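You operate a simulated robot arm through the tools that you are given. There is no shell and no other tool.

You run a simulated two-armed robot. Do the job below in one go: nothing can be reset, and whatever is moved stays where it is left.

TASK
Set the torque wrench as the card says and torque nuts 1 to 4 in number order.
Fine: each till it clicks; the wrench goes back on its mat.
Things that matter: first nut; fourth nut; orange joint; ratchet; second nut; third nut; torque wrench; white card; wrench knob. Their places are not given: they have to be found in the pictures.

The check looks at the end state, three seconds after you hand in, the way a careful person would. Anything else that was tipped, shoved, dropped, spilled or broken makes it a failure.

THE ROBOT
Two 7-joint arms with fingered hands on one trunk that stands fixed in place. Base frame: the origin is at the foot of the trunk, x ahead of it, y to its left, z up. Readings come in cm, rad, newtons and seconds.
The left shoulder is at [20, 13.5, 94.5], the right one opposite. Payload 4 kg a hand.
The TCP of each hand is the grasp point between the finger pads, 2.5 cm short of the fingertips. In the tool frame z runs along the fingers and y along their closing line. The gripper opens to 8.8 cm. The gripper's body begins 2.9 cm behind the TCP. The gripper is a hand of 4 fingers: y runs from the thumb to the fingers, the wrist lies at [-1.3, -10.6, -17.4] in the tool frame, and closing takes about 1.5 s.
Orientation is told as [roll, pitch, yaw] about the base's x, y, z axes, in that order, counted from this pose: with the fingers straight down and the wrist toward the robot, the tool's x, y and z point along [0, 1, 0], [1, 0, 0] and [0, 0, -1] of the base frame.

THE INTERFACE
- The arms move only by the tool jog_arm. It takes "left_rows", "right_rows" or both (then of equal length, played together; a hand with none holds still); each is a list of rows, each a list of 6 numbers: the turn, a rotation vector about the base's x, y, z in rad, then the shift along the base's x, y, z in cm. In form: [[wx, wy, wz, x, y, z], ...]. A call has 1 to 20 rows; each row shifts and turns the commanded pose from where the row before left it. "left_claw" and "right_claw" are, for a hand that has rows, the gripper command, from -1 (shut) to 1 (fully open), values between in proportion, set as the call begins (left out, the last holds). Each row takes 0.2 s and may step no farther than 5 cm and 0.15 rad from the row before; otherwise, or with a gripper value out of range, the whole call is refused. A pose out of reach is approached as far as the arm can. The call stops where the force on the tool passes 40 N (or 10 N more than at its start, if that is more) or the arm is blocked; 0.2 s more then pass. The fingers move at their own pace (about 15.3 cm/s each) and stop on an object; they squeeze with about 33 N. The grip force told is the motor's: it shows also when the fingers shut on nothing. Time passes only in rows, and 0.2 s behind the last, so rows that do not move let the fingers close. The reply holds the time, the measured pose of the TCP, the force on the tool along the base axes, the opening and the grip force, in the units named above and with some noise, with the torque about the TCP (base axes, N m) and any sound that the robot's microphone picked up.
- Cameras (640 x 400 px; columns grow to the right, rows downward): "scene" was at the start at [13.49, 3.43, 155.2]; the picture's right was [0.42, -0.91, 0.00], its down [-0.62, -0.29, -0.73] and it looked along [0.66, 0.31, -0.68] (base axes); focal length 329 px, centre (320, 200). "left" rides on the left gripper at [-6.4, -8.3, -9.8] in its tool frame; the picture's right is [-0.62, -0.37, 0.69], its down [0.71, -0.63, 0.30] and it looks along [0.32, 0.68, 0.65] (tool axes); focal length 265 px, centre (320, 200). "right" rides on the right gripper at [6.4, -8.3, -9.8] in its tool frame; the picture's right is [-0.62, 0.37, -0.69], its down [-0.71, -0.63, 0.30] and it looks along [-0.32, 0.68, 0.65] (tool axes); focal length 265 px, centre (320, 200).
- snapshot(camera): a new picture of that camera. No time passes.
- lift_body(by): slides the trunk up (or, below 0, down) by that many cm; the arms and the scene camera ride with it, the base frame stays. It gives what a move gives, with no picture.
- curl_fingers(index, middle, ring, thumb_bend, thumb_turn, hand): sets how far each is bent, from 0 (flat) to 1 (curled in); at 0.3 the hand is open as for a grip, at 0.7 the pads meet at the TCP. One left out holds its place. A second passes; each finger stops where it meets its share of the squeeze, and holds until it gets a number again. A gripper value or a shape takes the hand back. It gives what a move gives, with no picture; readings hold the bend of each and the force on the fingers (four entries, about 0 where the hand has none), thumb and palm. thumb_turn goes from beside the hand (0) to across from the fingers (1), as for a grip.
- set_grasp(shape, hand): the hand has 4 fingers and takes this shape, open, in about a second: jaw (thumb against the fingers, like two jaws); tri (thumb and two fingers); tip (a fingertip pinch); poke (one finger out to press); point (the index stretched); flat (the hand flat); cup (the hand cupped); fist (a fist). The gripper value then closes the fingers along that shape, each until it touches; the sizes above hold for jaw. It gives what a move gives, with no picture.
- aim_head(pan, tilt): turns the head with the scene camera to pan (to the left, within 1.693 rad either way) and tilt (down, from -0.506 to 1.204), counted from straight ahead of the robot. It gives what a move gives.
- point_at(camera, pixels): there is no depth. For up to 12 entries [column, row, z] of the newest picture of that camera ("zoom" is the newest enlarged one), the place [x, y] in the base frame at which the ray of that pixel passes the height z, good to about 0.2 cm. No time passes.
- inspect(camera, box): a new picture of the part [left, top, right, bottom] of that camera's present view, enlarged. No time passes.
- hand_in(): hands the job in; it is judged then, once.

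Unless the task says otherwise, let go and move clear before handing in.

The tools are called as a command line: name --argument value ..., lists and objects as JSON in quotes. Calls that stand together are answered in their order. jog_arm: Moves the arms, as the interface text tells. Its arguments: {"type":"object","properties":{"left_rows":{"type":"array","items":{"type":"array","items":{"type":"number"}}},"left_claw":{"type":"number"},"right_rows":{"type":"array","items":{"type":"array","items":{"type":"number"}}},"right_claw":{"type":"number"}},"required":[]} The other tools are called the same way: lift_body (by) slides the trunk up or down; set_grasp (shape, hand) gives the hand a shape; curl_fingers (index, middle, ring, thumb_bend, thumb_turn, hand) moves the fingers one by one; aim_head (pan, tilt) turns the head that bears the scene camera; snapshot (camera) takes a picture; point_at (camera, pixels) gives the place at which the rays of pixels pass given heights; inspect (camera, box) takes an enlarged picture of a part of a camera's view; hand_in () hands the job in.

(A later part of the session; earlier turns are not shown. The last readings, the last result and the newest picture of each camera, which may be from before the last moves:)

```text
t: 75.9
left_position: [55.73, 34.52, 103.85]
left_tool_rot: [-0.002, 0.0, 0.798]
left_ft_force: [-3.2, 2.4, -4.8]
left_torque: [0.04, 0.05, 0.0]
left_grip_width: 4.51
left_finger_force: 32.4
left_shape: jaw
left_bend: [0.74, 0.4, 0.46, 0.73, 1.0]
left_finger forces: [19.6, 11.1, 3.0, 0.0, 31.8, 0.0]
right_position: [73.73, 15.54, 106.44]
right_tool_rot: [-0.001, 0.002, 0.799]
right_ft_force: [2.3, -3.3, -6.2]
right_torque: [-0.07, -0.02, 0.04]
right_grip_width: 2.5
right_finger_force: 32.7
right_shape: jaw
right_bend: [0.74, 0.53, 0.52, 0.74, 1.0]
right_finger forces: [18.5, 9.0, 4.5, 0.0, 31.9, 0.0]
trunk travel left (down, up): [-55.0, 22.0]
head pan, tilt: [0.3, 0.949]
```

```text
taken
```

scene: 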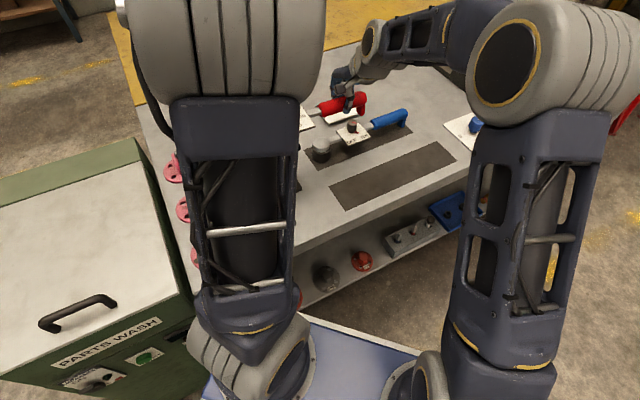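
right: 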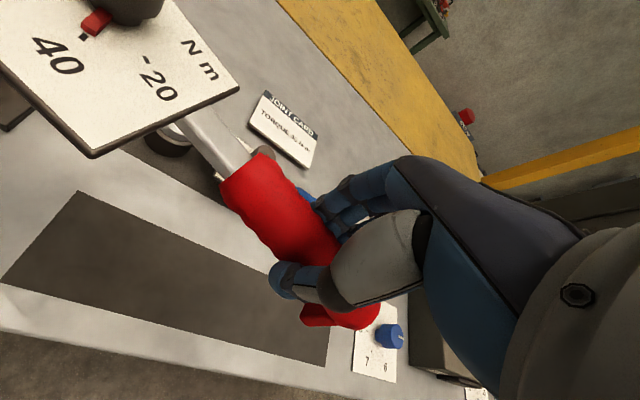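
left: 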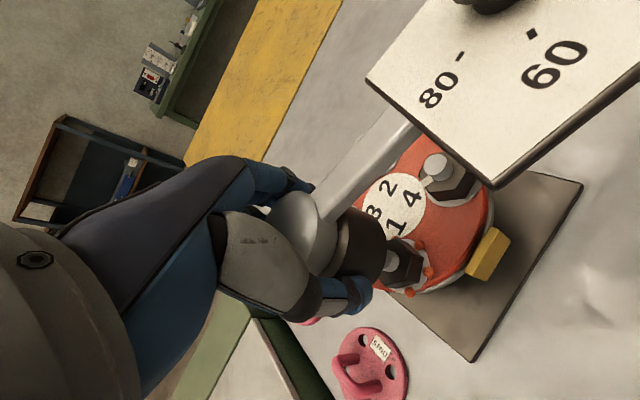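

jog_arm --left_rows '[[0, 0, 0.0567, 0, 0, 0], [0, 0, 0.0567, 0, 0, 0], [0, 0, 0.0567, 0, 0, 0], [0, 0, 0.0567, 0, 0, 0], [0, 0, 0.0567, 0, 0, 0], [0, 0, 0, 0, 0, 0]]' --right_rows '[[0, 0, 0.0567, 1.05, 1.04, 0], [0, 0, 0.0567, 0.99, 1.1, 0], [0, 0, 0.0567, 0.92, 1.15, 0], [0, 0, 0.0567, 0.86, 1.21, 0], [0, 0, 0.0567, 0.79, 1.25, 0], [0, 0, 0, 0, 0, 0]]'

snapshot --camera "left"

inspect --camera "left" --box '[340, 190, 460, 310]'

snapshot --camera "scene"

```text
t: 77.3
left_position: [55.77, 34.55, 103.98]
left_tool_rot: [0.0, 0.001, 1.083]
left_ft_force: [-3.4, 3.2, -3.4]
left_torque: [0.03, 0.06, 0.01]
left_grip_width: 4.51
left_finger_force: 32.7
left_shape: jaw
left_bend: [0.74, 0.4, 0.46, 0.73, 1.0]
left_finger forces: [19.7, 10.9, 3.2, 0.1, 31.7, 0.0]
right_position: [78.41, 21.35, 106.4]
right_tool_rot: [-0.002, 0.001, 1.084]
right_ft_force: [3.8, -3.0, -4.2]
right_torque: [-0.03, -0.06, 0.04]
right_grip_width: 2.5
right_finger_force: 32.4
right_shape: jaw
right_bend: [0.74, 0.53, 0.52, 0.74, 1.0]
right_finger forces: [18.2, 9.2, 4.6, 0.0, 32.1, 0.1]
trunk travel left (down, up): [-55.0, 22.0]
head pan, tilt: [0.3, 0.949]
```

```text
taken
```

left: 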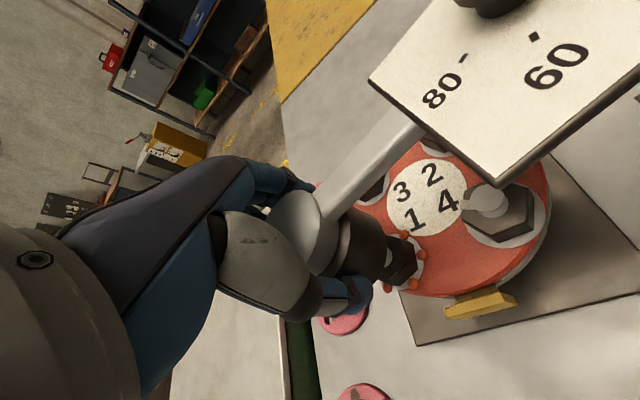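

```text
3.33 times, centred on (400, 250) of left
```

zoom: 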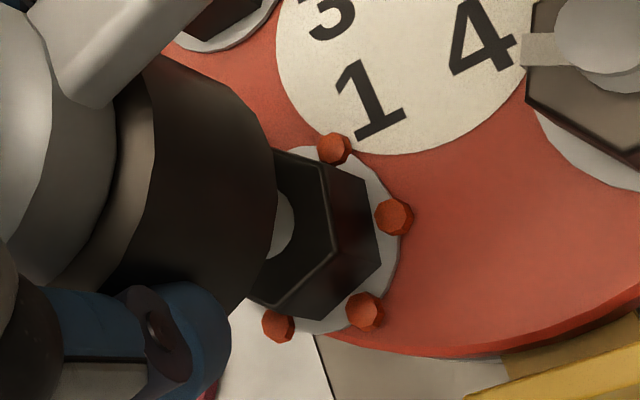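

```text
taken
```

scene: 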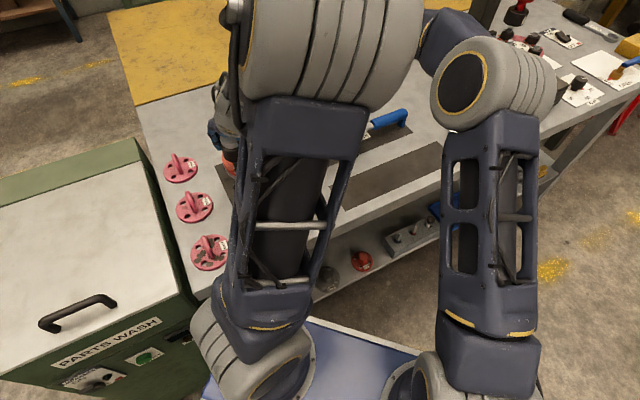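

Now at yaw 1.083, matching the hex alignment used in the first stroke. Descending to seat.

jog_arm --left_rows '[[0, 0, 0, 0.05, 0, -1.2], [0, 0, 0, 0.05, 0, -1.2], [0, 0, 0, 0, 0, -0.6], [0, 0, 0, 0, 0, -0.6], [0, 0, 0, 0, 0, -0.5], [0, 0, 0, 0, 0, -0.5], [0, 0, 0, 0, 0, -0.4], [0, 0, 0, 0, 0, -0.4], [0, 0, 0, 0, 0, 0]]' --right_rows '[[0, 0, 0, 0.1, 0, -1.2], [0, 0, 0, 0.1, -0.1, -1.2], [0, 0, 0, 0, 0, -0.6], [0, 0, 0, 0, 0, -0.6], [0, 0, 0, 0, 0, -0.5], [0, 0, 0, 0, 0, -0.5], [0, 0, 0, 0, 0, -0.4], [0, 0, 0, 0, 0, -0.4], [0, 0, 0, 0, 0, 0]]'

inspect --camera "left" --box '[300, 170, 460, 310]'

```text
t: 79.3
left_position: [56.01, 34.46, 98.59]
left_tool_rot: [-0.003, -0.004, 1.081]
left_ft_force: [1.2, 0.6, 13.1]
left_torque: [0.1, -0.03, -0.11]
left_grip_width: 4.51
left_finger_force: 33.0
left_shape: jaw
left_bend: [0.74, 0.4, 0.46, 0.73, 1.0]
left_finger forces: [19.6, 11.9, 2.3, 0.1, 32.5, 0.0]
right_position: [78.53, 21.31, 101.01]
right_tool_rot: [0.0, -0.001, 1.082]
right_ft_force: [1.5, 0.1, -3.2]
right_torque: [0.04, -0.01, 0.04]
right_grip_width: 2.48
right_finger_force: 32.8
right_shape: jaw
right_bend: [0.74, 0.53, 0.52, 0.74, 1.0]
right_finger forces: [18.6, 9.1, 4.4, 0.0, 31.5, 0.0]
trunk travel left (down, up): [-55.0, 22.0]
head pan, tilt: [0.3, 0.949]
```

```text
2.86 times, centred on (380, 240) of left
```

zoom: 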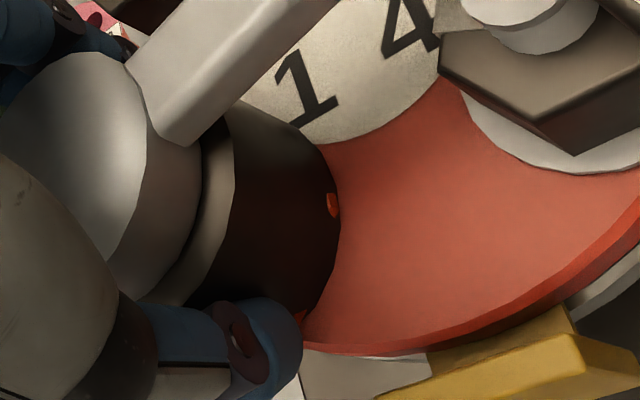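

Seated. Turning clockwise 0.24 rad slowly.

jog_arm --left_rows '[[0, 0, -0.03, 0, 0, 0.05], [0, 0, -0.03, 0, 0, 0], [0, 0, -0.03, 0, 0, 0], [0, 0, -0.03, 0, 0, 0], [0, 0, -0.03, 0, 0, 0], [0, 0, -0.03, 0, 0, 0], [0, 0, -0.03, 0, 0, 0], [0, 0, -0.03, 0, 0, 0], [0, 0, 0, 0, 0, 0]]' --right_rows '[[0, 0, -0.03, -0.4, -0.67, 0.05], [0, 0, -0.03, -0.43, -0.66, 0], [0, 0, -0.03, -0.44, -0.64, 0], [0, 0, -0.03, -0.47, -0.64, 0], [0, 0, -0.03, -0.48, -0.61, 0], [0, 0, -0.03, -0.5, -0.6, 0], [0, 0, -0.03, -0.52, -0.59, 0], [0, 0, -0.03, -0.53, -0.57, 0], [0, 0, 0, 0, 0, 0]]'

inspect --camera "left" --box '[300, 170, 460, 310]'

```text
t: 81.3
left_position: [56.0, 34.5, 98.51]
left_tool_rot: [-0.001, -0.002, 0.838]
left_ft_force: [3.4, 3.2, 12.6]
left_torque: [0.17, -0.13, -0.03]
left_grip_width: 4.52
left_finger_force: 32.9
left_shape: jaw
left_bend: [0.74, 0.4, 0.46, 0.73, 1.0]
left_finger forces: [21.1, 12.7, 2.7, 0.0, 30.9, 0.0]
right_position: [74.78, 16.21, 101.12]
right_tool_rot: [0.001, 0.0, 0.842]
right_ft_force: [-0.4, 1.7, -3.5]
right_torque: [0.03, 0.03, 0.07]
right_grip_width: 2.47
right_finger_force: 33.3
right_shape: jaw
right_bend: [0.74, 0.53, 0.52, 0.74, 1.0]
right_finger forces: [18.3, 9.0, 4.3, 0.0, 31.5, 0.1]
trunk travel left (down, up): [-55.0, 22.0]
head pan, tilt: [0.3, 0.949]
```

```text
2.86 times, centred on (380, 240) of left
```

zoom: 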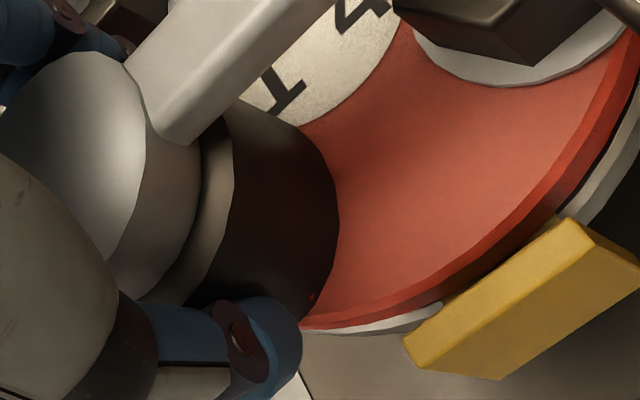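

jog_arm --left_rows '[[0, 0, 0, 0, 0, 0.8], [0, 0, 0, 0, 0, 1.2], [0, 0, 0, 0, 0, 1.2], [0, 0, 0, 0, 0, 1.2], [0, 0, 0, 0, 0, 1.0], [0, 0, 0, 0, 0, 0]]' --right_rows '[[0, 0, 0, 0, 0, 0.8], [0, 0, 0, 0, 0, 1.2], [0, 0, 0, 0, 0, 1.2], [0, 0, 0, 0, 0, 1.2], [0, 0, 0, 0, 0, 1.0], [0, 0, 0, 0, 0, 0]]'

inspect --camera "left" --box '[340, 190, 460, 310]'

```text
t: 82.7
left_position: [56.04, 34.45, 103.9]
left_tool_rot: [-0.001, 0.001, 0.841]
left_ft_force: [0.5, -0.3, -3.6]
left_torque: [-0.06, -0.03, -0.11]
left_grip_width: 4.52
left_finger_force: 32.7
left_shape: jaw
left_bend: [0.74, 0.4, 0.46, 0.73, 1.0]
left_finger forces: [19.4, 11.6, 1.8, 0.0, 32.1, 0.0]
right_position: [74.71, 16.1, 106.63]
right_tool_rot: [-0.001, 0.001, 0.843]
right_ft_force: [-0.3, 1.0, -6.0]
right_torque: [0.02, -0.01, 0.1]
right_grip_width: 2.48
right_finger_force: 32.8
right_shape: jaw
right_bend: [0.74, 0.53, 0.52, 0.74, 1.0]
right_finger forces: [18.2, 8.7, 4.2, 0.0, 31.0, 0.0]
trunk travel left (down, up): [-55.0, 22.0]
head pan, tilt: [0.3, 0.949]
```

```text
3.33 times, centred on (400, 250) of left
```

zoom: 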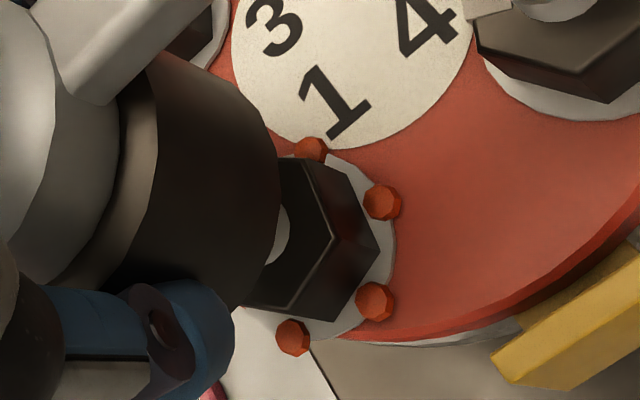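

point_at --camera "zoom" --pixels '[[305, 160, 97.4], [333, 238, 97.4], [292, 318, 97.4], [381, 202, 95.6], [374, 300, 95.6], [293, 337, 95.6], [311, 150, 95.6]]'

```text
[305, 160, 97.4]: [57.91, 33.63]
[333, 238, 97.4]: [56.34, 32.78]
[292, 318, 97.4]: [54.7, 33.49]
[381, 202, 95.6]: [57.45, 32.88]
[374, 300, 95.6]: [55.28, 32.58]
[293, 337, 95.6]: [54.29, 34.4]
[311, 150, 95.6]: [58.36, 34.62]
```

Nut 1 reads ~34° now, i.e. unchanged. Looking back, in each later stroke the socket's hex never passed through alignment with the nut from the far side, so it likely never caught. I'll swing further counter-clockwise (yaw ≈1.27) so the clockwise turn passes through alignment.

jog_arm --left_rows '[[0, 0, 0.0537, 0, 0, 0], [0, 0, 0.0537, 0, 0, 0], [0, 0, 0.0537, 0, 0, 0], [0, 0, 0.0537, 0, 0, 0], [0, 0, 0.0537, 0, 0, 0], [0, 0, 0.0537, 0, 0, 0], [0, 0, 0.0537, 0, 0, 0], [0, 0, 0.0537, 0, 0, 0], [0, 0, 0, 0, 0, 0]]' --right_rows '[[0, 0, 0.0537, 0.94, 1.05, 0], [0, 0, 0.0537, 0.9, 1.07, 0], [0, 0, 0.0537, 0.84, 1.13, 0], [0, 0, 0.0537, 0.78, 1.16, 0], [0, 0, 0.0537, 0.71, 1.21, 0], [0, 0, 0.0537, 0.65, 1.25, 0], [0, 0, 0.0537, 0.59, 1.27, 0], [0, 0, 0.0537, 0.51, 1.31, 0], [0, 0, 0, 0, 0, 0]]'

snapshot --camera "left"

snapshot --camera "scene"

inspect --camera "left" --box '[340, 190, 460, 310]'

```text
t: 84.7
left_position: [56.14, 34.56, 103.97]
left_tool_rot: [-0.002, 0.001, 1.273]
left_ft_force: [-1.1, -1.0, -3.4]
left_torque: [0.0, 0.02, -0.07]
left_grip_width: 4.49
left_finger_force: 32.9
left_shape: jaw
left_bend: [0.74, 0.4, 0.46, 0.73, 1.0]
left_finger forces: [19.5, 11.4, 2.4, 0.0, 32.2, 0.0]
right_position: [80.6, 25.78, 106.33]
right_tool_rot: [0.0, -0.001, 1.275]
right_ft_force: [0.2, -0.6, -5.7]
right_torque: [0.02, 0.01, 0.07]
right_grip_width: 2.49
right_finger_force: 33.6
right_shape: jaw
right_bend: [0.74, 0.53, 0.52, 0.74, 1.0]
right_finger forces: [18.0, 8.6, 4.3, 0.1, 31.0, 0.0]
trunk travel left (down, up): [-55.0, 22.0]
head pan, tilt: [0.3, 0.949]
```

```text
taken
```

left: 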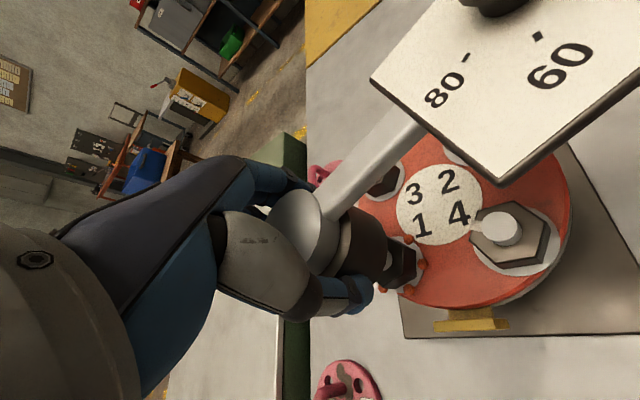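

```text
taken
```

scene: 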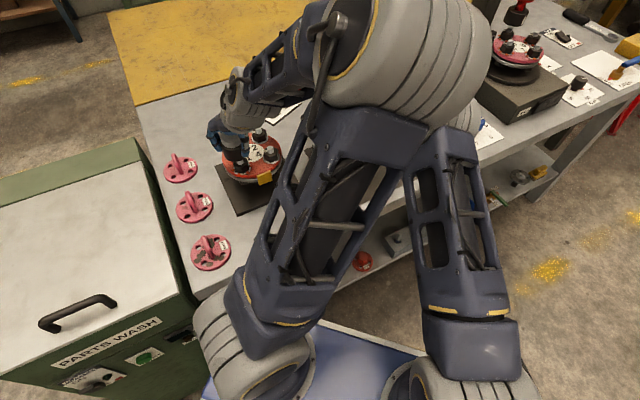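

```text
3.33 times, centred on (400, 250) of left
```

zoom: 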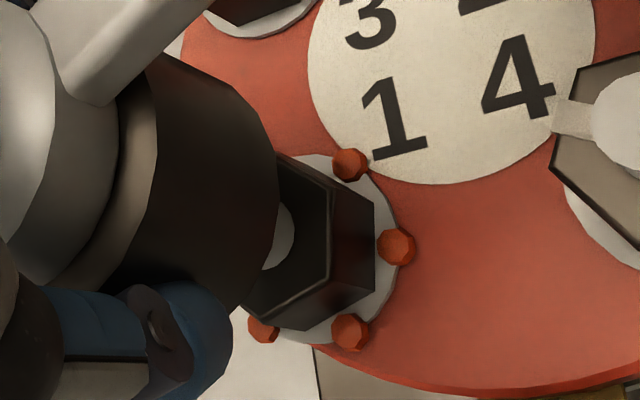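

In position at yaw 1.27. Descending to seat on nut 1.

jog_arm --left_rows '[[0, 0, 0, 0, 0, -1.2], [0, 0, 0, 0, 0, -1.2], [0, 0, 0, 0, 0, -0.6], [0, 0, 0, 0, 0, -0.6], [0, 0, 0, 0, 0, -0.5], [0, 0, 0, 0, 0, -0.5], [0, 0, 0, 0, 0, -0.4], [0, 0, 0, 0, 0, -0.3], [0, 0, 0, 0, 0, 0]]' --right_rows '[[0, 0, 0, 0, 0, -1.2], [0, 0, 0, 0, 0, -1.2], [0, 0, 0, 0, 0, -0.6], [0, 0, 0, 0, 0, -0.6], [0, 0, 0, 0, 0, -0.5], [0, 0, 0, 0, 0, -0.5], [0, 0, 0, 0, 0, -0.4], [0, 0, 0, 0, 0, -0.3], [0, 0, 0, 0, 0, 0]]'

```text
t: 86.7
left_position: [56.02, 34.52, 98.6]
left_tool_rot: [-0.001, 0.0, 1.27]
left_ft_force: [1.4, 0.4, -2.5]
left_torque: [-0.01, -0.03, -0.04]
left_grip_width: 4.52
left_finger_force: 32.8
left_shape: jaw
left_bend: [0.74, 0.4, 0.46, 0.73, 1.0]
left_finger forces: [19.5, 11.3, 1.6, 0.0, 31.9, 0.0]
right_position: [80.74, 25.67, 101.02]
right_tool_rot: [0.0, -0.001, 1.272]
right_ft_force: [-0.4, -0.5, -6.9]
right_torque: [-0.01, 0.05, 0.09]
right_grip_width: 2.49
right_finger_force: 33.0
right_shape: jaw
right_bend: [0.74, 0.53, 0.52, 0.74, 1.0]
right_finger forces: [17.9, 8.8, 4.4, 0.0, 30.9, 0.0]
trunk travel left (down, up): [-55.0, 22.0]
head pan, tilt: [0.3, 0.949]
```

jog_arm --left_rows '[[0, 0, -0.05, 0, 0, 0], [0, 0, -0.05, 0, 0, 0], [0, 0, -0.05, 0, 0, 0], [0, 0, -0.05, 0, 0, 0], [0, 0, -0.05, 0, 0, 0], [0, 0, 0, 0, 0, 0]]' --right_rows '[[0, 0, -0.05, -0.52, -1.2, 0], [0, 0, -0.05, -0.54, -1.2, 0], [0, 0, -0.05, -0.59, -1.17, 0], [0, 0, -0.05, -0.65, -1.14, 0], [0, 0, -0.05, -0.71, -1.1, 0], [0, 0, 0, 0, 0, 0]]'

jog_arm --left_rows '[[0, 0, -0.05, 0, 0, 0], [0, 0, -0.05, 0, 0, 0], [0, 0, -0.05, 0, 0, 0], [0, 0, 0, 0, 0, 0]]' --right_rows '[[0, 0, -0.05, -0.75, -1.07, 0], [0, 0, -0.05, -0.81, -1.02, 0], [0, 0, -0.05, -0.87, -0.99, 0], [0, 0, 0, 0, 0, 0]]'

```text
t: 88.1
left_position: [56.06, 34.53, 98.62]
left_tool_rot: [-0.001, 0.0, 1.022]
left_ft_force: [-1.8, 0.2, -3.1]
left_torque: [0.05, -0.01, -0.02]
left_grip_width: 4.54
left_finger_force: 33.1
left_shape: jaw
left_bend: [0.74, 0.4, 0.46, 0.73, 1.0]
left_finger forces: [19.3, 11.8, 2.5, 0.1, 32.0, 0.0]
right_position: [77.77, 19.85, 100.92]
right_tool_rot: [0.0, 0.001, 1.024]
right_ft_force: [2.0, -1.2, -6.2]
right_torque: [-0.02, -0.01, 0.07]
right_grip_width: 2.47
right_finger_force: 32.7
right_shape: jaw
right_bend: [0.74, 0.54, 0.52, 0.74, 1.0]
right_finger forces: [17.9, 8.7, 4.4, 0.0, 30.9, 0.0]
trunk travel left (down, up): [-55.0, 22.0]
head pan, tilt: [0.3, 0.949]
```

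```text
t: 89.1
left_position: [56.06, 34.45, 98.66]
left_tool_rot: [-0.001, 0.0, 0.871]
left_ft_force: [-2.3, 1.6, -3.6]
left_torque: [0.03, 0.02, -0.06]
left_grip_width: 4.54
left_finger_force: 33.0
left_shape: jaw
left_bend: [0.74, 0.4, 0.46, 0.73, 1.0]
left_finger forces: [19.4, 11.6, 2.7, 0.0, 31.9, 0.1]
right_position: [75.13, 16.77, 100.97]
right_tool_rot: [0.001, 0.001, 0.873]
right_ft_force: [2.6, -2.7, -5.4]
right_torque: [-0.04, -0.02, 0.06]
right_grip_width: 2.51
right_finger_force: 32.9
right_shape: jaw
right_bend: [0.74, 0.54, 0.52, 0.74, 1.0]
right_finger forces: [17.8, 8.6, 4.3, 0.0, 31.0, 0.0]
trunk travel left (down, up): [-55.0, 22.0]
head pan, tilt: [0.3, 0.949]
```

No resistance so far (0.4 rad). I'll continue the long clockwise stroke through yaw ≈0.15.

jog_arm --left_rows '[[0, 0, -0.06, 0, 0, 0], [0, 0, -0.06, 0, 0, 0], [0, 0, -0.06, 0, 0, 0], [0, 0, -0.06, 0, 0, 0], [0, 0, -0.06, 0, 0, 0], [0, 0, -0.06, 0, 0, 0], [0, 0, 0, 0, 0, 0]]' --right_rows '[[0, 0, -0.06, -1.11, -1.12, 0], [0, 0, -0.06, -1.16, -1.04, 0], [0, 0, -0.06, -1.22, -0.98, 0], [0, 0, -0.06, -1.28, -0.9, 0], [0, 0, -0.06, -1.34, -0.83, 0], [0, 0, -0.06, -1.38, -0.74, 0], [0, 0, 0, 0, 0, 0]]'

jog_arm --left_rows '[[0, 0, -0.06, 0, 0, 0], [0, 0, -0.06, 0, 0, 0], [0, 0, -0.06, 0, 0, 0], [0, 0, -0.06, 0, 0, 0], [0, 0, -0.06, 0, 0, 0], [0, 0, -0.06, 0, 0, 0], [0, 0, 0, 0, 0, 0]]' --right_rows '[[0, 0, -0.06, -1.41, -0.65, 0], [0, 0, -0.06, -1.46, -0.58, 0], [0, 0, -0.06, -1.49, -0.48, 0], [0, 0, -0.06, -1.52, -0.39, 0], [0, 0, -0.06, -1.53, -0.3, 0], [0, 0, -0.06, -1.56, -0.21, 0], [0, 0, 0, 0, 0, 0]]'

```text
t: 90.7
left_position: [56.01, 34.53, 98.66]
left_tool_rot: [-0.003, 0.0, 0.51]
left_ft_force: [-0.4, -0.2, -1.4]
left_torque: [0.02, -0.01, -0.05]
left_grip_width: 4.52
left_finger_force: 33.4
left_shape: jaw
left_bend: [0.74, 0.4, 0.46, 0.73, 1.0]
left_finger forces: [19.4, 11.5, 2.2, 0.0, 32.2, 0.0]
right_position: [67.82, 11.24, 100.98]
right_tool_rot: [0.001, 0.0, 0.514]
right_ft_force: [-0.7, -0.3, -5.6]
right_torque: [0.02, -0.01, 0.06]
right_grip_width: 2.48
right_finger_force: 33.6
right_shape: jaw
right_bend: [0.74, 0.54, 0.52, 0.74, 1.0]
right_finger forces: [17.7, 8.6, 4.4, 0.0, 30.8, 0.0]
trunk travel left (down, up): [-55.0, 22.0]
head pan, tilt: [0.3, 0.949]
```

```text
t: 92.3
left_position: [55.87, 34.51, 98.61]
left_tool_rot: [-0.003, 0.0, 0.149]
left_ft_force: [-0.8, 2.2, -1.7]
left_torque: [0.04, -0.02, -0.03]
left_grip_width: 4.51
left_finger_force: 33.4
left_shape: jaw
left_bend: [0.74, 0.4, 0.46, 0.73, 1.0]
left_finger forces: [19.5, 11.4, 2.6, 0.0, 32.1, 0.0]
right_position: [58.88, 8.49, 101.02]
right_tool_rot: [-0.001, 0.0, 0.151]
right_ft_force: [-0.4, -1.5, -5.9]
right_torque: [-0.04, 0.02, 0.06]
right_grip_width: 2.52
right_finger_force: 33.0
right_shape: jaw
right_bend: [0.74, 0.53, 0.52, 0.74, 1.0]
right_finger forces: [17.6, 8.7, 4.7, 0.0, 31.2, 0.1]
trunk travel left (down, up): [-55.0, 22.0]
head pan, tilt: [0.3, 0.949]
```

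I swept 64° with no sound or resistance. Lifting to measure nut 1's angle.

jog_arm --left_rows '[[0, 0, 0, 0, 0, 0.8], [0, 0, 0, 0, 0, 1.2], [0, 0, 0, 0, 0, 1.2], [0, 0, 0, 0, 0, 1.2], [0, 0, 0, 0, 0, 1.0], [0, 0, 0, 0, 0, 0]]' --right_rows '[[0, 0, 0, 0, 0, 0.8], [0, 0, 0, 0, 0, 1.2], [0, 0, 0, 0, 0, 1.2], [0, 0, 0, 0, 0, 1.2], [0, 0, 0, 0, 0, 1.0], [0, 0, 0, 0, 0, 0]]'

inspect --camera "left" --box '[340, 190, 460, 310]'

```text
t: 93.7
left_position: [56.01, 34.59, 104.06]
left_tool_rot: [-0.001, 0.002, 0.15]
left_ft_force: [0.7, 1.0, -3.8]
left_torque: [0.0, 0.03, -0.06]
left_grip_width: 4.52
left_finger_force: 32.9
left_shape: jaw
left_bend: [0.74, 0.4, 0.46, 0.73, 1.0]
left_finger forces: [19.3, 11.5, 2.1, 0.0, 31.8, 0.0]
right_position: [58.79, 8.45, 106.54]
right_tool_rot: [-0.001, 0.001, 0.153]
right_ft_force: [0.3, 0.1, -5.1]
right_torque: [-0.04, 0.02, 0.08]
right_grip_width: 2.52
right_finger_force: 33.1
right_shape: jaw
right_bend: [0.74, 0.53, 0.52, 0.74, 1.0]
right_finger forces: [17.8, 8.7, 4.6, 0.0, 31.1, 0.1]
trunk travel left (down, up): [-55.0, 22.0]
head pan, tilt: [0.3, 0.949]
```

```text
3.33 times, centred on (400, 250) of left
```

zoom: 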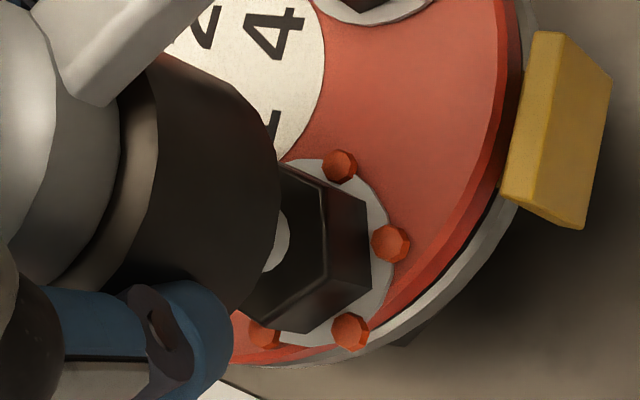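

point_at --camera "zoom" --pixels '[[322, 185, 97.4], [327, 278, 97.4], [283, 163, 97.4], [265, 322, 97.4], [390, 244, 95.6], [351, 330, 95.6], [339, 166, 95.6]]'

```text
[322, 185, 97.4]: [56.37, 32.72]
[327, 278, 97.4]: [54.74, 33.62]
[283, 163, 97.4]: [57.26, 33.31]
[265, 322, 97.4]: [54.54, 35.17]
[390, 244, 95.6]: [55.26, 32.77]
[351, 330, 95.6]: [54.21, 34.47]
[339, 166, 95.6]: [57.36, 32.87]
```

Nut 1 has not moved in a full 64° sweep, so it's locked at its tightened position, with its tension beads out. I'll go to nut 2, first swinging back while moving to its far side.

jog_arm --left_rows '[[0, 0, 0.0558, 0.86, 0.01, 0], [0, 0, 0.0558, 0.86, 0.01, 0], [0, 0, 0.0558, 0.86, 0.01, 0], [0, 0, 0.0558, 0.86, 0.01, 0], [0, 0, 0.0558, 0.86, 0.01, 0], [0, 0, 0.0558, 0.86, 0.01, 0], [0, 0, 0, 0, 0, 0]]' --right_rows '[[0, 0, 0.0558, 2.29, 0.3, 0], [0, 0, 0.0558, 2.29, 0.28, 0], [0, 0, 0.0558, 2.28, 0.37, 0], [0, 0, 0.0558, 2.25, 0.44, 0], [0, 0, 0.0558, 2.22, 0.52, 0], [0, 0, 0.0558, 2.2, 0.6, 0], [0, 0, 0, 0, 0, 0]]'

snapshot --camera "scene"

```text
t: 95.3
left_position: [61.1, 34.7, 104.22]
left_tool_rot: [-0.003, -0.001, 0.486]
left_ft_force: [-1.7, 3.4, -3.0]
left_torque: [0.04, 0.05, 0.01]
left_grip_width: 4.53
left_finger_force: 33.0
left_shape: jaw
left_bend: [0.74, 0.4, 0.46, 0.73, 1.0]
left_finger forces: [19.2, 11.5, 2.8, 0.0, 31.8, 0.0]
right_position: [72.41, 11.13, 106.53]
right_tool_rot: [0.0, 0.0, 0.489]
right_ft_force: [1.2, -3.3, -5.8]
right_torque: [-0.06, -0.04, 0.06]
right_grip_width: 2.48
right_finger_force: 32.8
right_shape: jaw
right_bend: [0.74, 0.53, 0.52, 0.74, 1.0]
right_finger forces: [17.9, 8.7, 4.7, 0.0, 31.2, 0.0]
trunk travel left (down, up): [-55.0, 22.0]
head pan, tilt: [0.3, 0.949]
```

```text
taken
```

scene: 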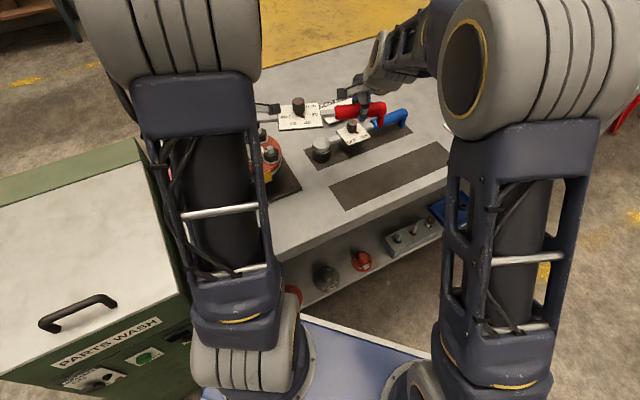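

jog_arm --left_rows '[[0, 0, 0.0558, 0.86, 0.01, 0], [0, 0, 0.0558, 0.86, 0.01, 0], [0, 0, 0.0558, 0.86, 0.01, 0], [0, 0, 0.0558, 0.86, 0.01, 0], [0, 0, 0.0558, 0.86, 0.01, 0], [0, 0, 0.0558, 0.86, 0.01, 0], [0, 0, 0, 0, 0, 0]]' --right_rows '[[0, 0, 0.0558, 2.16, 0.67, 0], [0, 0, 0.0558, 2.13, 0.74, 0], [0, 0, 0.0558, 2.08, 0.81, 0], [0, 0, 0.0558, 2.04, 0.88, 0], [0, 0, 0.0558, 1.98, 0.94, 0], [0, 0, 0.0558, 1.93, 1.0, 0], [0, 0, 0, 0, 0, 0]]'

snapshot --camera "scene"

snapshot --camera "left"

inspect --camera "left" --box '[340, 190, 460, 310]'

```text
t: 96.9
left_position: [66.36, 34.58, 104.08]
left_tool_rot: [-0.002, -0.002, 0.821]
left_ft_force: [-2.1, 3.0, -4.8]
left_torque: [0.02, 0.06, 0.02]
left_grip_width: 4.53
left_finger_force: 32.8
left_shape: jaw
left_bend: [0.74, 0.4, 0.46, 0.72, 1.0]
left_finger forces: [19.2, 11.7, 3.2, 0.0, 32.1, 0.1]
right_position: [84.81, 16.09, 106.51]
right_tool_rot: [0.0, 0.001, 0.824]
right_ft_force: [3.4, -3.2, -5.4]
right_torque: [-0.06, -0.05, 0.03]
right_grip_width: 2.45
right_finger_force: 32.7
right_shape: jaw
right_bend: [0.74, 0.54, 0.52, 0.74, 1.0]
right_finger forces: [17.8, 8.6, 4.4, 0.1, 31.0, 0.0]
trunk travel left (down, up): [-55.0, 22.0]
head pan, tilt: [0.3, 0.949]
```

```text
taken
```

scene: 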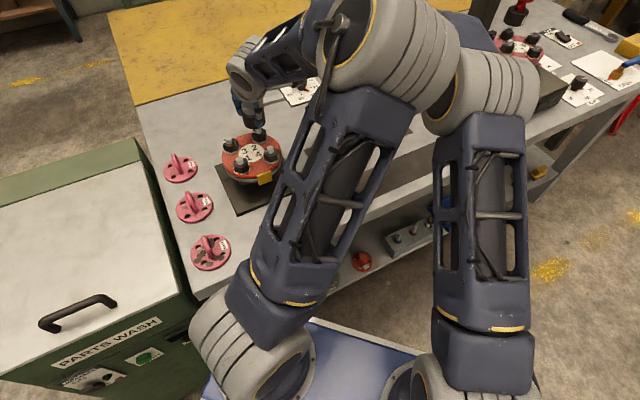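

```text
taken
```

left: 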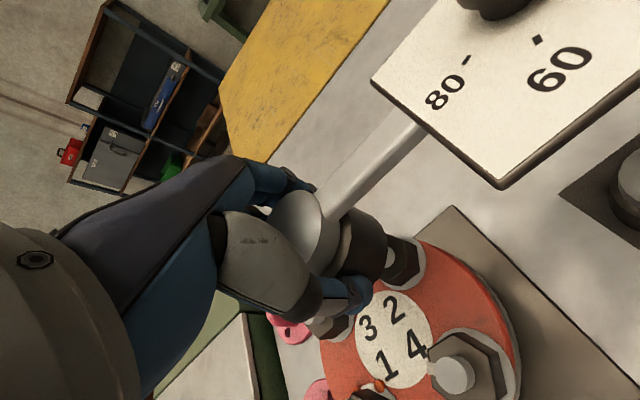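

```text
3.33 times, centred on (400, 250) of left
```

zoom: 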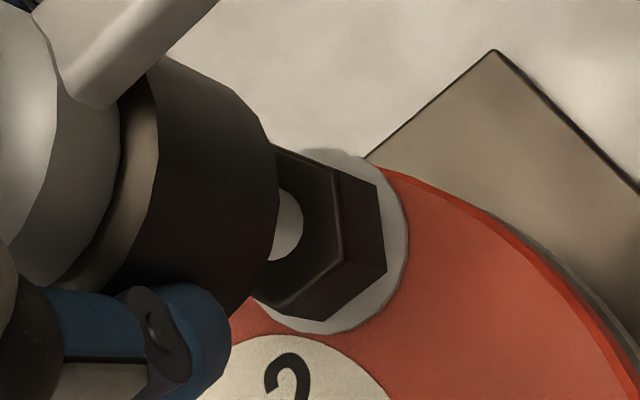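

The joint and nut 2 are visible in the scene (259,133). I'll compute nut 2's centre from its hex corners.

point_at --camera "zoom" --pixels '[[337, 174, 97.4], [341, 256, 97.4], [284, 307, 97.4], [272, 147, 97.4]]'

inspect --camera "scene" --box '[220, 115, 290, 185]'

```text
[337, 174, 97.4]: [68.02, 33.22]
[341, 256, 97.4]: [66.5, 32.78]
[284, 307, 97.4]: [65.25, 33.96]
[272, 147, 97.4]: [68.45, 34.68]
```

```text
5.71 times, centred on (255, 150) of scene
```

zoom: 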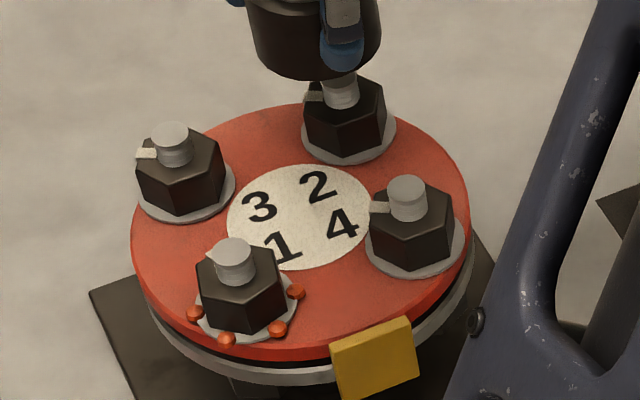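

Nut 2's centre is ≈(66.7,34.4), matching the socket within 0.2 cm. Nut 2's untouched hex is at 15° and aligned. Descending.

jog_arm --left_rows '[[0, 0, 0, 0.1, 0, -1.2], [0, 0, 0, 0, 0, -1.2], [0, 0, 0, 0, 0, -0.6], [0, 0, 0, 0, 0, -0.6], [0, 0, 0, 0, 0, -0.5], [0, 0, 0, 0, 0, -0.5], [0, 0, 0, 0, 0, -0.4], [0, 0, 0, 0, 0, -0.3], [0, 0, 0, 0, 0, 0]]' --right_rows '[[0, 0, 0, 0.15, -0.05, -1.2], [0, 0, 0, 0, 0, -1.2], [0, 0, 0, 0, 0, -0.6], [0, 0, 0, 0, 0, -0.6], [0, 0, 0, 0, 0, -0.5], [0, 0, 0, 0, 0, -0.5], [0, 0, 0, 0, 0, -0.4], [0, 0, 0, 0, 0, -0.3], [0, 0, 0, 0, 0, 0]]'

inspect --camera "scene" --box '[220, 100, 310, 185]'

```text
t: 98.9
left_position: [66.55, 34.55, 98.66]
left_tool_rot: [-0.002, 0.0, 0.823]
left_ft_force: [-2.1, 3.5, -4.5]
left_torque: [0.01, 0.05, 0.02]
left_grip_width: 4.48
left_finger_force: 33.2
left_shape: jaw
left_bend: [0.74, 0.4, 0.46, 0.73, 1.0]
left_finger forces: [19.3, 11.4, 3.3, 0.1, 32.0, 0.0]
right_position: [84.75, 16.01, 101.16]
right_tool_rot: [-0.002, -0.001, 0.822]
right_ft_force: [3.4, -3.8, -5.9]
right_torque: [-0.08, -0.07, 0.05]
right_grip_width: 2.47
right_finger_force: 33.3
right_shape: jaw
right_bend: [0.74, 0.54, 0.52, 0.74, 1.0]
right_finger forces: [17.7, 8.8, 4.7, 0.1, 31.0, 0.1]
trunk travel left (down, up): [-55.0, 22.0]
head pan, tilt: [0.3, 0.949]
```

```text
4.71 times, centred on (265, 142) of scene
```

zoom: 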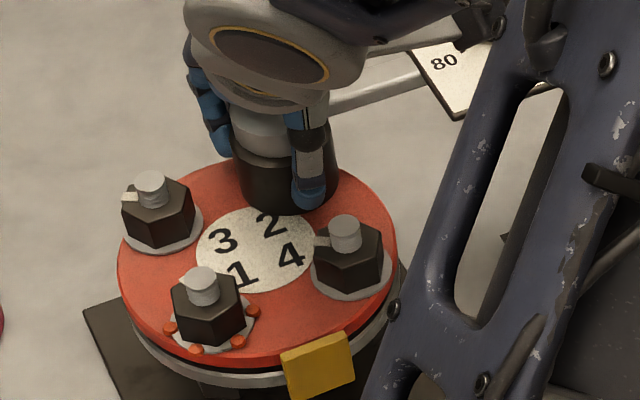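

Seated on nut 2 with a clear scene view. Turning clockwise in small strokes, listening for a click; first 0.16 rad.

jog_arm --left_rows '[[0, 0, -0.04, 0, 0, 0], [0, 0, -0.04, 0, 0, 0], [0, 0, -0.04, 0, 0, 0], [0, 0, -0.04, 0, 0, 0], [0, 0, 0, 0, 0, 0]]' --right_rows '[[0, 0, -0.04, -0.76, -0.72, 0], [0, 0, -0.04, -0.78, -0.68, 0], [0, 0, -0.04, -0.82, -0.65, 0], [0, 0, -0.04, -0.84, -0.62, 0], [0, 0, 0, 0, 0, 0]]'

jog_arm --left_rows '[[0, 0, -0.04, 0, 0, 0], [0, 0, -0.04, 0, 0, 0], [0, 0, -0.04, 0, 0, 0], [0, 0, 0, 0, 0, 0]]' --right_rows '[[0, 0, -0.04, -0.86, -0.59, 0], [0, 0, -0.04, -0.89, -0.55, 0], [0, 0, -0.04, -0.91, -0.51, 0], [0, 0, 0, 0, 0, 0]]'

inspect --camera "scene" --box '[220, 100, 310, 185]'

```text
t: 100.1
left_position: [66.36, 34.63, 98.73]
left_tool_rot: [-0.001, 0.0, 0.66]
left_ft_force: [-2.8, 4.6, -3.8]
left_torque: [0.06, 0.04, 0.03]
left_grip_width: 4.55
left_finger_force: 32.3
left_shape: jaw
left_bend: [0.74, 0.4, 0.46, 0.72, 1.0]
left_finger forces: [19.1, 11.4, 3.6, 0.0, 32.3, 0.0]
right_position: [81.41, 13.41, 101.14]
right_tool_rot: [-0.001, -0.001, 0.663]
right_ft_force: [4.2, -4.7, -5.4]
right_torque: [-0.11, -0.07, 0.08]
right_grip_width: 2.47
right_finger_force: 33.4
right_shape: jaw
right_bend: [0.74, 0.54, 0.52, 0.74, 1.0]
right_finger forces: [17.8, 8.8, 4.7, 0.0, 30.9, 0.1]
trunk travel left (down, up): [-55.0, 22.0]
head pan, tilt: [0.3, 0.949]
```

```text
t: 101.1
left_position: [66.46, 34.64, 98.79]
left_tool_rot: [-0.001, 0.002, 0.541]
left_ft_force: [-3.9, 5.6, -4.5]
left_torque: [0.09, 0.07, 0.04]
left_grip_width: 4.52
left_finger_force: 32.8
left_shape: jaw
left_bend: [0.74, 0.4, 0.46, 0.72, 1.0]
left_finger forces: [18.8, 11.3, 3.9, 0.0, 32.6, 0.0]
right_position: [78.89, 11.77, 101.1]
right_tool_rot: [0.0, 0.0, 0.544]
right_ft_force: [4.6, -6.5, -5.4]
right_torque: [-0.08, -0.08, -0.01]
right_grip_width: 2.49
right_finger_force: 32.9
right_shape: jaw
right_bend: [0.74, 0.54, 0.52, 0.74, 1.0]
right_finger forces: [17.9, 8.9, 4.7, 0.1, 30.8, 0.0]
trunk travel left (down, up): [-55.0, 22.0]
head pan, tilt: [0.3, 0.949]
```

```text
4.71 times, centred on (265, 142) of scene
```

zoom: 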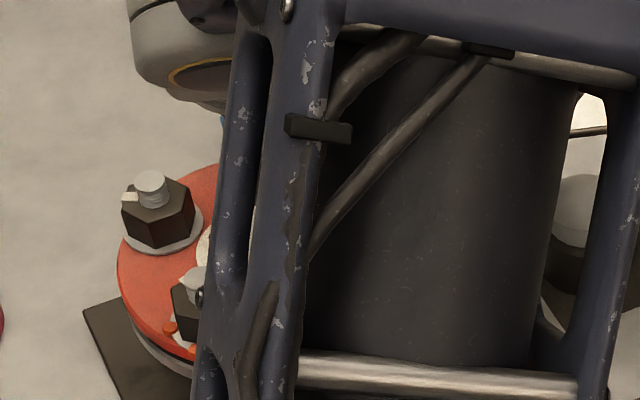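

No sound yet at 0.28 rad. I'll lift briefly to check whether nut 2 is following and whether any beads show.

jog_arm --left_rows '[[0, 0, 0, 0, 0, 0.8], [0, 0, 0, 0, 0, 1.2], [0, 0, 0, 0, 0, 1.2], [0, 0, 0, 0, 0, 1.2], [0, 0, 0, 0, 0, 1.0], [0, 0, 0, 0, 0, 0]]' --right_rows '[[0, 0, 0, 0.08, -0.13, 0.8], [0, 0, 0, 0, 0, 1.2], [0, 0, 0, 0, 0, 1.2], [0, 0, 0, 0, 0, 1.2], [0, 0, 0, 0, 0, 1.0], [0, 0, 0, 0, 0, 0]]'

inspect --camera "left" --box '[340, 190, 460, 310]'

```text
t: 102.5
left_position: [66.57, 34.65, 104.18]
left_tool_rot: [-0.002, 0.0, 0.543]
left_ft_force: [-0.9, 2.6, -2.8]
left_torque: [0.02, 0.01, -0.04]
left_grip_width: 4.51
left_finger_force: 33.6
left_shape: jaw
left_bend: [0.74, 0.4, 0.46, 0.73, 1.0]
left_finger forces: [19.1, 11.6, 2.5, 0.0, 32.0, 0.0]
right_position: [78.86, 11.61, 106.6]
right_tool_rot: [-0.001, 0.0, 0.544]
right_ft_force: [1.9, -1.9, -6.0]
right_torque: [0.0, 0.01, 0.05]
right_grip_width: 2.47
right_finger_force: 33.5
right_shape: jaw
right_bend: [0.74, 0.54, 0.52, 0.74, 1.0]
right_finger forces: [17.8, 8.6, 4.5, 0.0, 30.9, 0.0]
trunk travel left (down, up): [-55.0, 22.0]
head pan, tilt: [0.3, 0.949]
```

```text
3.33 times, centred on (400, 250) of left
```

zoom: 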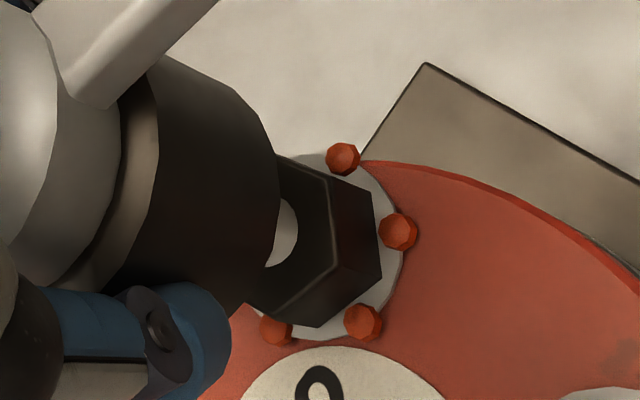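

point_at --camera "zoom" --pixels '[[328, 182, 97.4], [338, 268, 97.4], [278, 320, 97.4], [277, 157, 97.4], [398, 231, 95.6], [363, 322, 95.6], [342, 158, 95.6]]'

```text
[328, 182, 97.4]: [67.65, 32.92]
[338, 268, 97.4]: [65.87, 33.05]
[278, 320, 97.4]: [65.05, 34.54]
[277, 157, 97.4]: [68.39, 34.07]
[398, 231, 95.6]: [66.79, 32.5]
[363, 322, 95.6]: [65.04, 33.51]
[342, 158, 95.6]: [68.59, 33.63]
```

Nut 2 followed the wrench (hex now ≈54°, i.e. ~20° clockwise) and beads are already out. I'll reseat here and turn further to see whether it still moves.

jog_arm --left_rows '[[0, 0, 0, 0, 0, -1.2], [0, 0, 0, 0, 0, -1.2], [0, 0, 0, 0, 0, -0.8], [0, 0, 0, 0, 0, -0.6], [0, 0, 0, 0, 0, -0.6], [0, 0, 0, 0, 0, -0.5], [0, 0, 0, 0, 0, -0.5], [0, 0, 0, 0, 0, 0]]' --right_rows '[[0, 0, 0, 0, 0, -1.2], [0, 0, 0, 0, 0, -1.2], [0, 0, 0, 0, 0, -0.8], [0, 0, 0, 0, 0, -0.6], [0, 0, 0, 0, 0, -0.6], [0, 0, 0, 0, 0, -0.5], [0, 0, 0, 0, 0, -0.5], [0, 0, 0, 0, 0, 0]]'

jog_arm --left_rows '[[0, 0, -0.04, 0, 0, 0], [0, 0, -0.04, 0, 0, 0], [0, 0, -0.04, 0, 0, 0], [0, 0, -0.04, 0, 0, 0], [0, 0, 0, 0, 0, 0]]' --right_rows '[[0, 0, -0.04, -0.93, -0.48, 0], [0, 0, -0.04, -0.94, -0.44, 0], [0, 0, -0.04, -0.96, -0.41, 0], [0, 0, -0.04, -0.98, -0.36, 0], [0, 0, 0, 0, 0, 0]]'

jog_arm --left_rows '[[0, 0, -0.04, 0, 0, 0], [0, 0, -0.04, 0, 0, 0], [0, 0, -0.04, 0, 0, 0], [0, 0, -0.04, 0, 0, 0], [0, 0, 0, 0, 0, 0]]' --right_rows '[[0, 0, -0.04, -0.99, -0.32, 0], [0, 0, -0.04, -1.01, -0.29, 0], [0, 0, -0.04, -1.01, -0.24, 0], [0, 0, -0.04, -1.03, -0.21, 0], [0, 0, 0, 0, 0, 0]]'

```text
t: 104.3
left_position: [66.46, 34.55, 98.67]
left_tool_rot: [-0.002, -0.003, 0.541]
left_ft_force: [0.3, -2.6, -1.1]
left_torque: [-0.01, -0.01, -0.12]
left_grip_width: 4.52
left_finger_force: 32.7
left_shape: jaw
left_bend: [0.74, 0.4, 0.46, 0.73, 1.0]
left_finger forces: [18.9, 11.5, 1.8, 0.0, 32.1, 0.0]
right_position: [78.98, 11.64, 101.01]
right_tool_rot: [0.0, 0.0, 0.545]
right_ft_force: [0.4, 0.7, -5.7]
right_torque: [0.05, 0.04, 0.07]
right_grip_width: 2.47
right_finger_force: 32.7
right_shape: jaw
right_bend: [0.74, 0.54, 0.52, 0.74, 1.0]
right_finger forces: [17.7, 8.7, 4.3, 0.0, 30.4, 0.0]
trunk travel left (down, up): [-55.0, 22.0]
head pan, tilt: [0.3, 0.949]
```

```text
t: 105.5
left_position: [66.52, 34.7, 98.74]
left_tool_rot: [-0.002, 0.0, 0.381]
left_ft_force: [-1.5, 0.4, -3.7]
left_torque: [-0.02, 0.01, -0.03]
left_grip_width: 4.54
left_finger_force: 33.7
left_shape: jaw
left_bend: [0.74, 0.4, 0.46, 0.72, 1.0]
left_finger forces: [18.9, 11.1, 2.1, 0.0, 32.4, 0.0]
right_position: [75.11, 9.97, 101.17]
right_tool_rot: [-0.001, 0.001, 0.382]
right_ft_force: [1.4, -0.2, -5.9]
right_torque: [0.0, -0.02, 0.07]
right_grip_width: 2.48
right_finger_force: 33.1
right_shape: jaw
right_bend: [0.74, 0.53, 0.52, 0.74, 1.0]
right_finger forces: [17.8, 8.9, 4.7, 0.0, 30.1, 0.0]
trunk travel left (down, up): [-55.0, 22.0]
head pan, tilt: [0.3, 0.949]
```

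```text
t: 106.7
left_position: [66.44, 34.59, 98.74]
left_tool_rot: [-0.002, 0.0, 0.221]
left_ft_force: [-2.1, 1.6, -3.9]
left_torque: [0.05, 0.04, -0.06]
left_grip_width: 4.5
left_finger_force: 33.1
left_shape: jaw
left_bend: [0.74, 0.4, 0.46, 0.72, 1.0]
left_finger forces: [18.8, 10.9, 2.2, 0.0, 32.5, 0.0]
right_position: [71.15, 8.81, 101.19]
right_tool_rot: [-0.001, 0.001, 0.223]
right_ft_force: [1.7, -0.8, -6.1]
right_torque: [-0.03, -0.06, 0.08]
right_grip_width: 2.47
right_finger_force: 32.5
right_shape: jaw
right_bend: [0.74, 0.53, 0.52, 0.74, 1.0]
right_finger forces: [18.0, 9.2, 4.8, 0.0, 30.0, 0.1]
trunk travel left (down, up): [-55.0, 22.0]
head pan, tilt: [0.3, 0.949]
```

Lifting to measure nut 2's angle after this extra 0.32 rad.

jog_arm --left_rows '[[0, 0, 0, 0, 0, 0.8], [0, 0, 0, 0, 0, 1.2], [0, 0, 0, 0, 0, 1.2], [0, 0, 0, 0, 0, 1.2], [0, 0, 0, 0, 0, 1.0], [0, 0, 0, 0, 0, 0]]' --right_rows '[[0, 0, 0, 0, 0, 0.8], [0, 0, 0, 0, 0, 1.2], [0, 0, 0, 0, 0, 1.2], [0, 0, 0, 0, 0, 1.2], [0, 0, 0, 0, 0, 1.0], [0, 0, 0, 0, 0, 0]]'

inspect --camera "left" --box '[340, 190, 460, 310]'

snapshot --camera "left"

snapshot --camera "scene"

```text
t: 108.1
left_position: [66.39, 34.64, 104.28]
left_tool_rot: [-0.002, -0.001, 0.222]
left_ft_force: [0.6, 1.2, -4.1]
left_torque: [0.01, 0.03, -0.01]
left_grip_width: 4.5
left_finger_force: 32.9
left_shape: jaw
left_bend: [0.74, 0.4, 0.46, 0.73, 1.0]
left_finger forces: [19.3, 11.5, 2.3, 0.0, 31.9, 0.0]
right_position: [71.06, 8.96, 106.65]
right_tool_rot: [0.0, 0.0, 0.222]
right_ft_force: [-0.2, -0.2, -6.7]
right_torque: [0.0, 0.01, 0.1]
right_grip_width: 2.47
right_finger_force: 32.8
right_shape: jaw
right_bend: [0.74, 0.54, 0.52, 0.74, 1.0]
right_finger forces: [17.5, 8.8, 4.4, 0.0, 30.7, 0.0]
trunk travel left (down, up): [-55.0, 22.0]
head pan, tilt: [0.3, 0.949]
```

```text
3.33 times, centred on (400, 250) of left
```

zoom: 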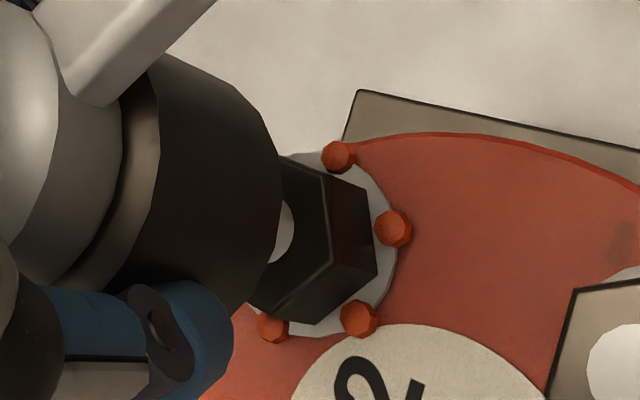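

```text
taken
```

left: 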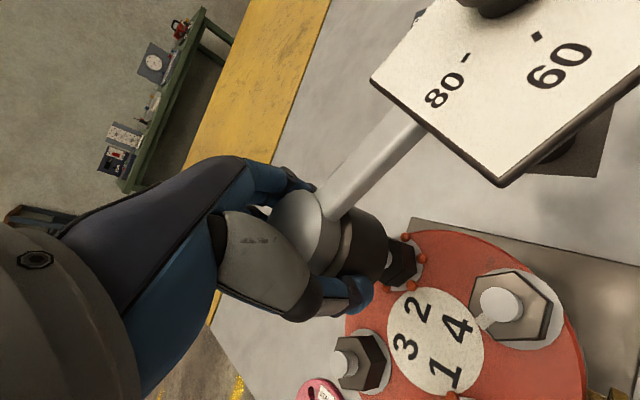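

```text
taken
```

scene: 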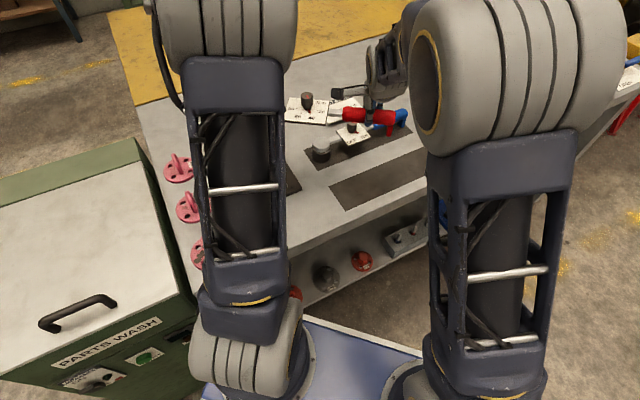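

point_at --camera "left" --pixels '[[377.5, 230, 97.4]]'

inspect --camera "left" --box '[340, 190, 460, 310]'

point_at --camera "zoom" --pixels '[[323, 180, 97.4], [333, 265, 97.4], [277, 318, 97.4], [278, 156, 97.4], [392, 229, 95.6], [359, 319, 95.6], [338, 156, 95.6]]'

```text
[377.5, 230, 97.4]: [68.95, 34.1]
```

```text
3.33 times, centred on (400, 250) of left
```

zoom: 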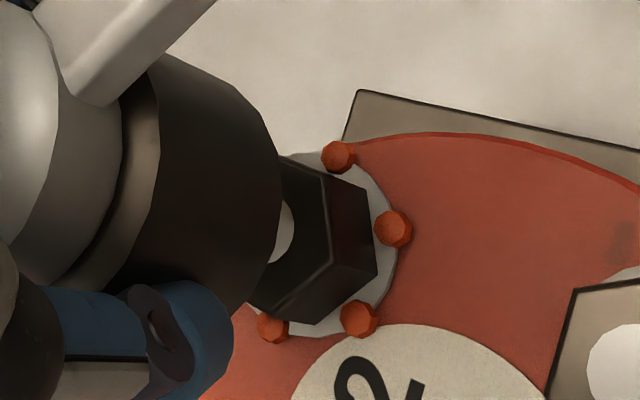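

```text
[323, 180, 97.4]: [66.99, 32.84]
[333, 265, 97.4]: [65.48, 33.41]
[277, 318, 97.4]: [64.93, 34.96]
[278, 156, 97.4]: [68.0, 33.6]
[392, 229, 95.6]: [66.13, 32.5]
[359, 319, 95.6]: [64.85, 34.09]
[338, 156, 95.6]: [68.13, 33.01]
```

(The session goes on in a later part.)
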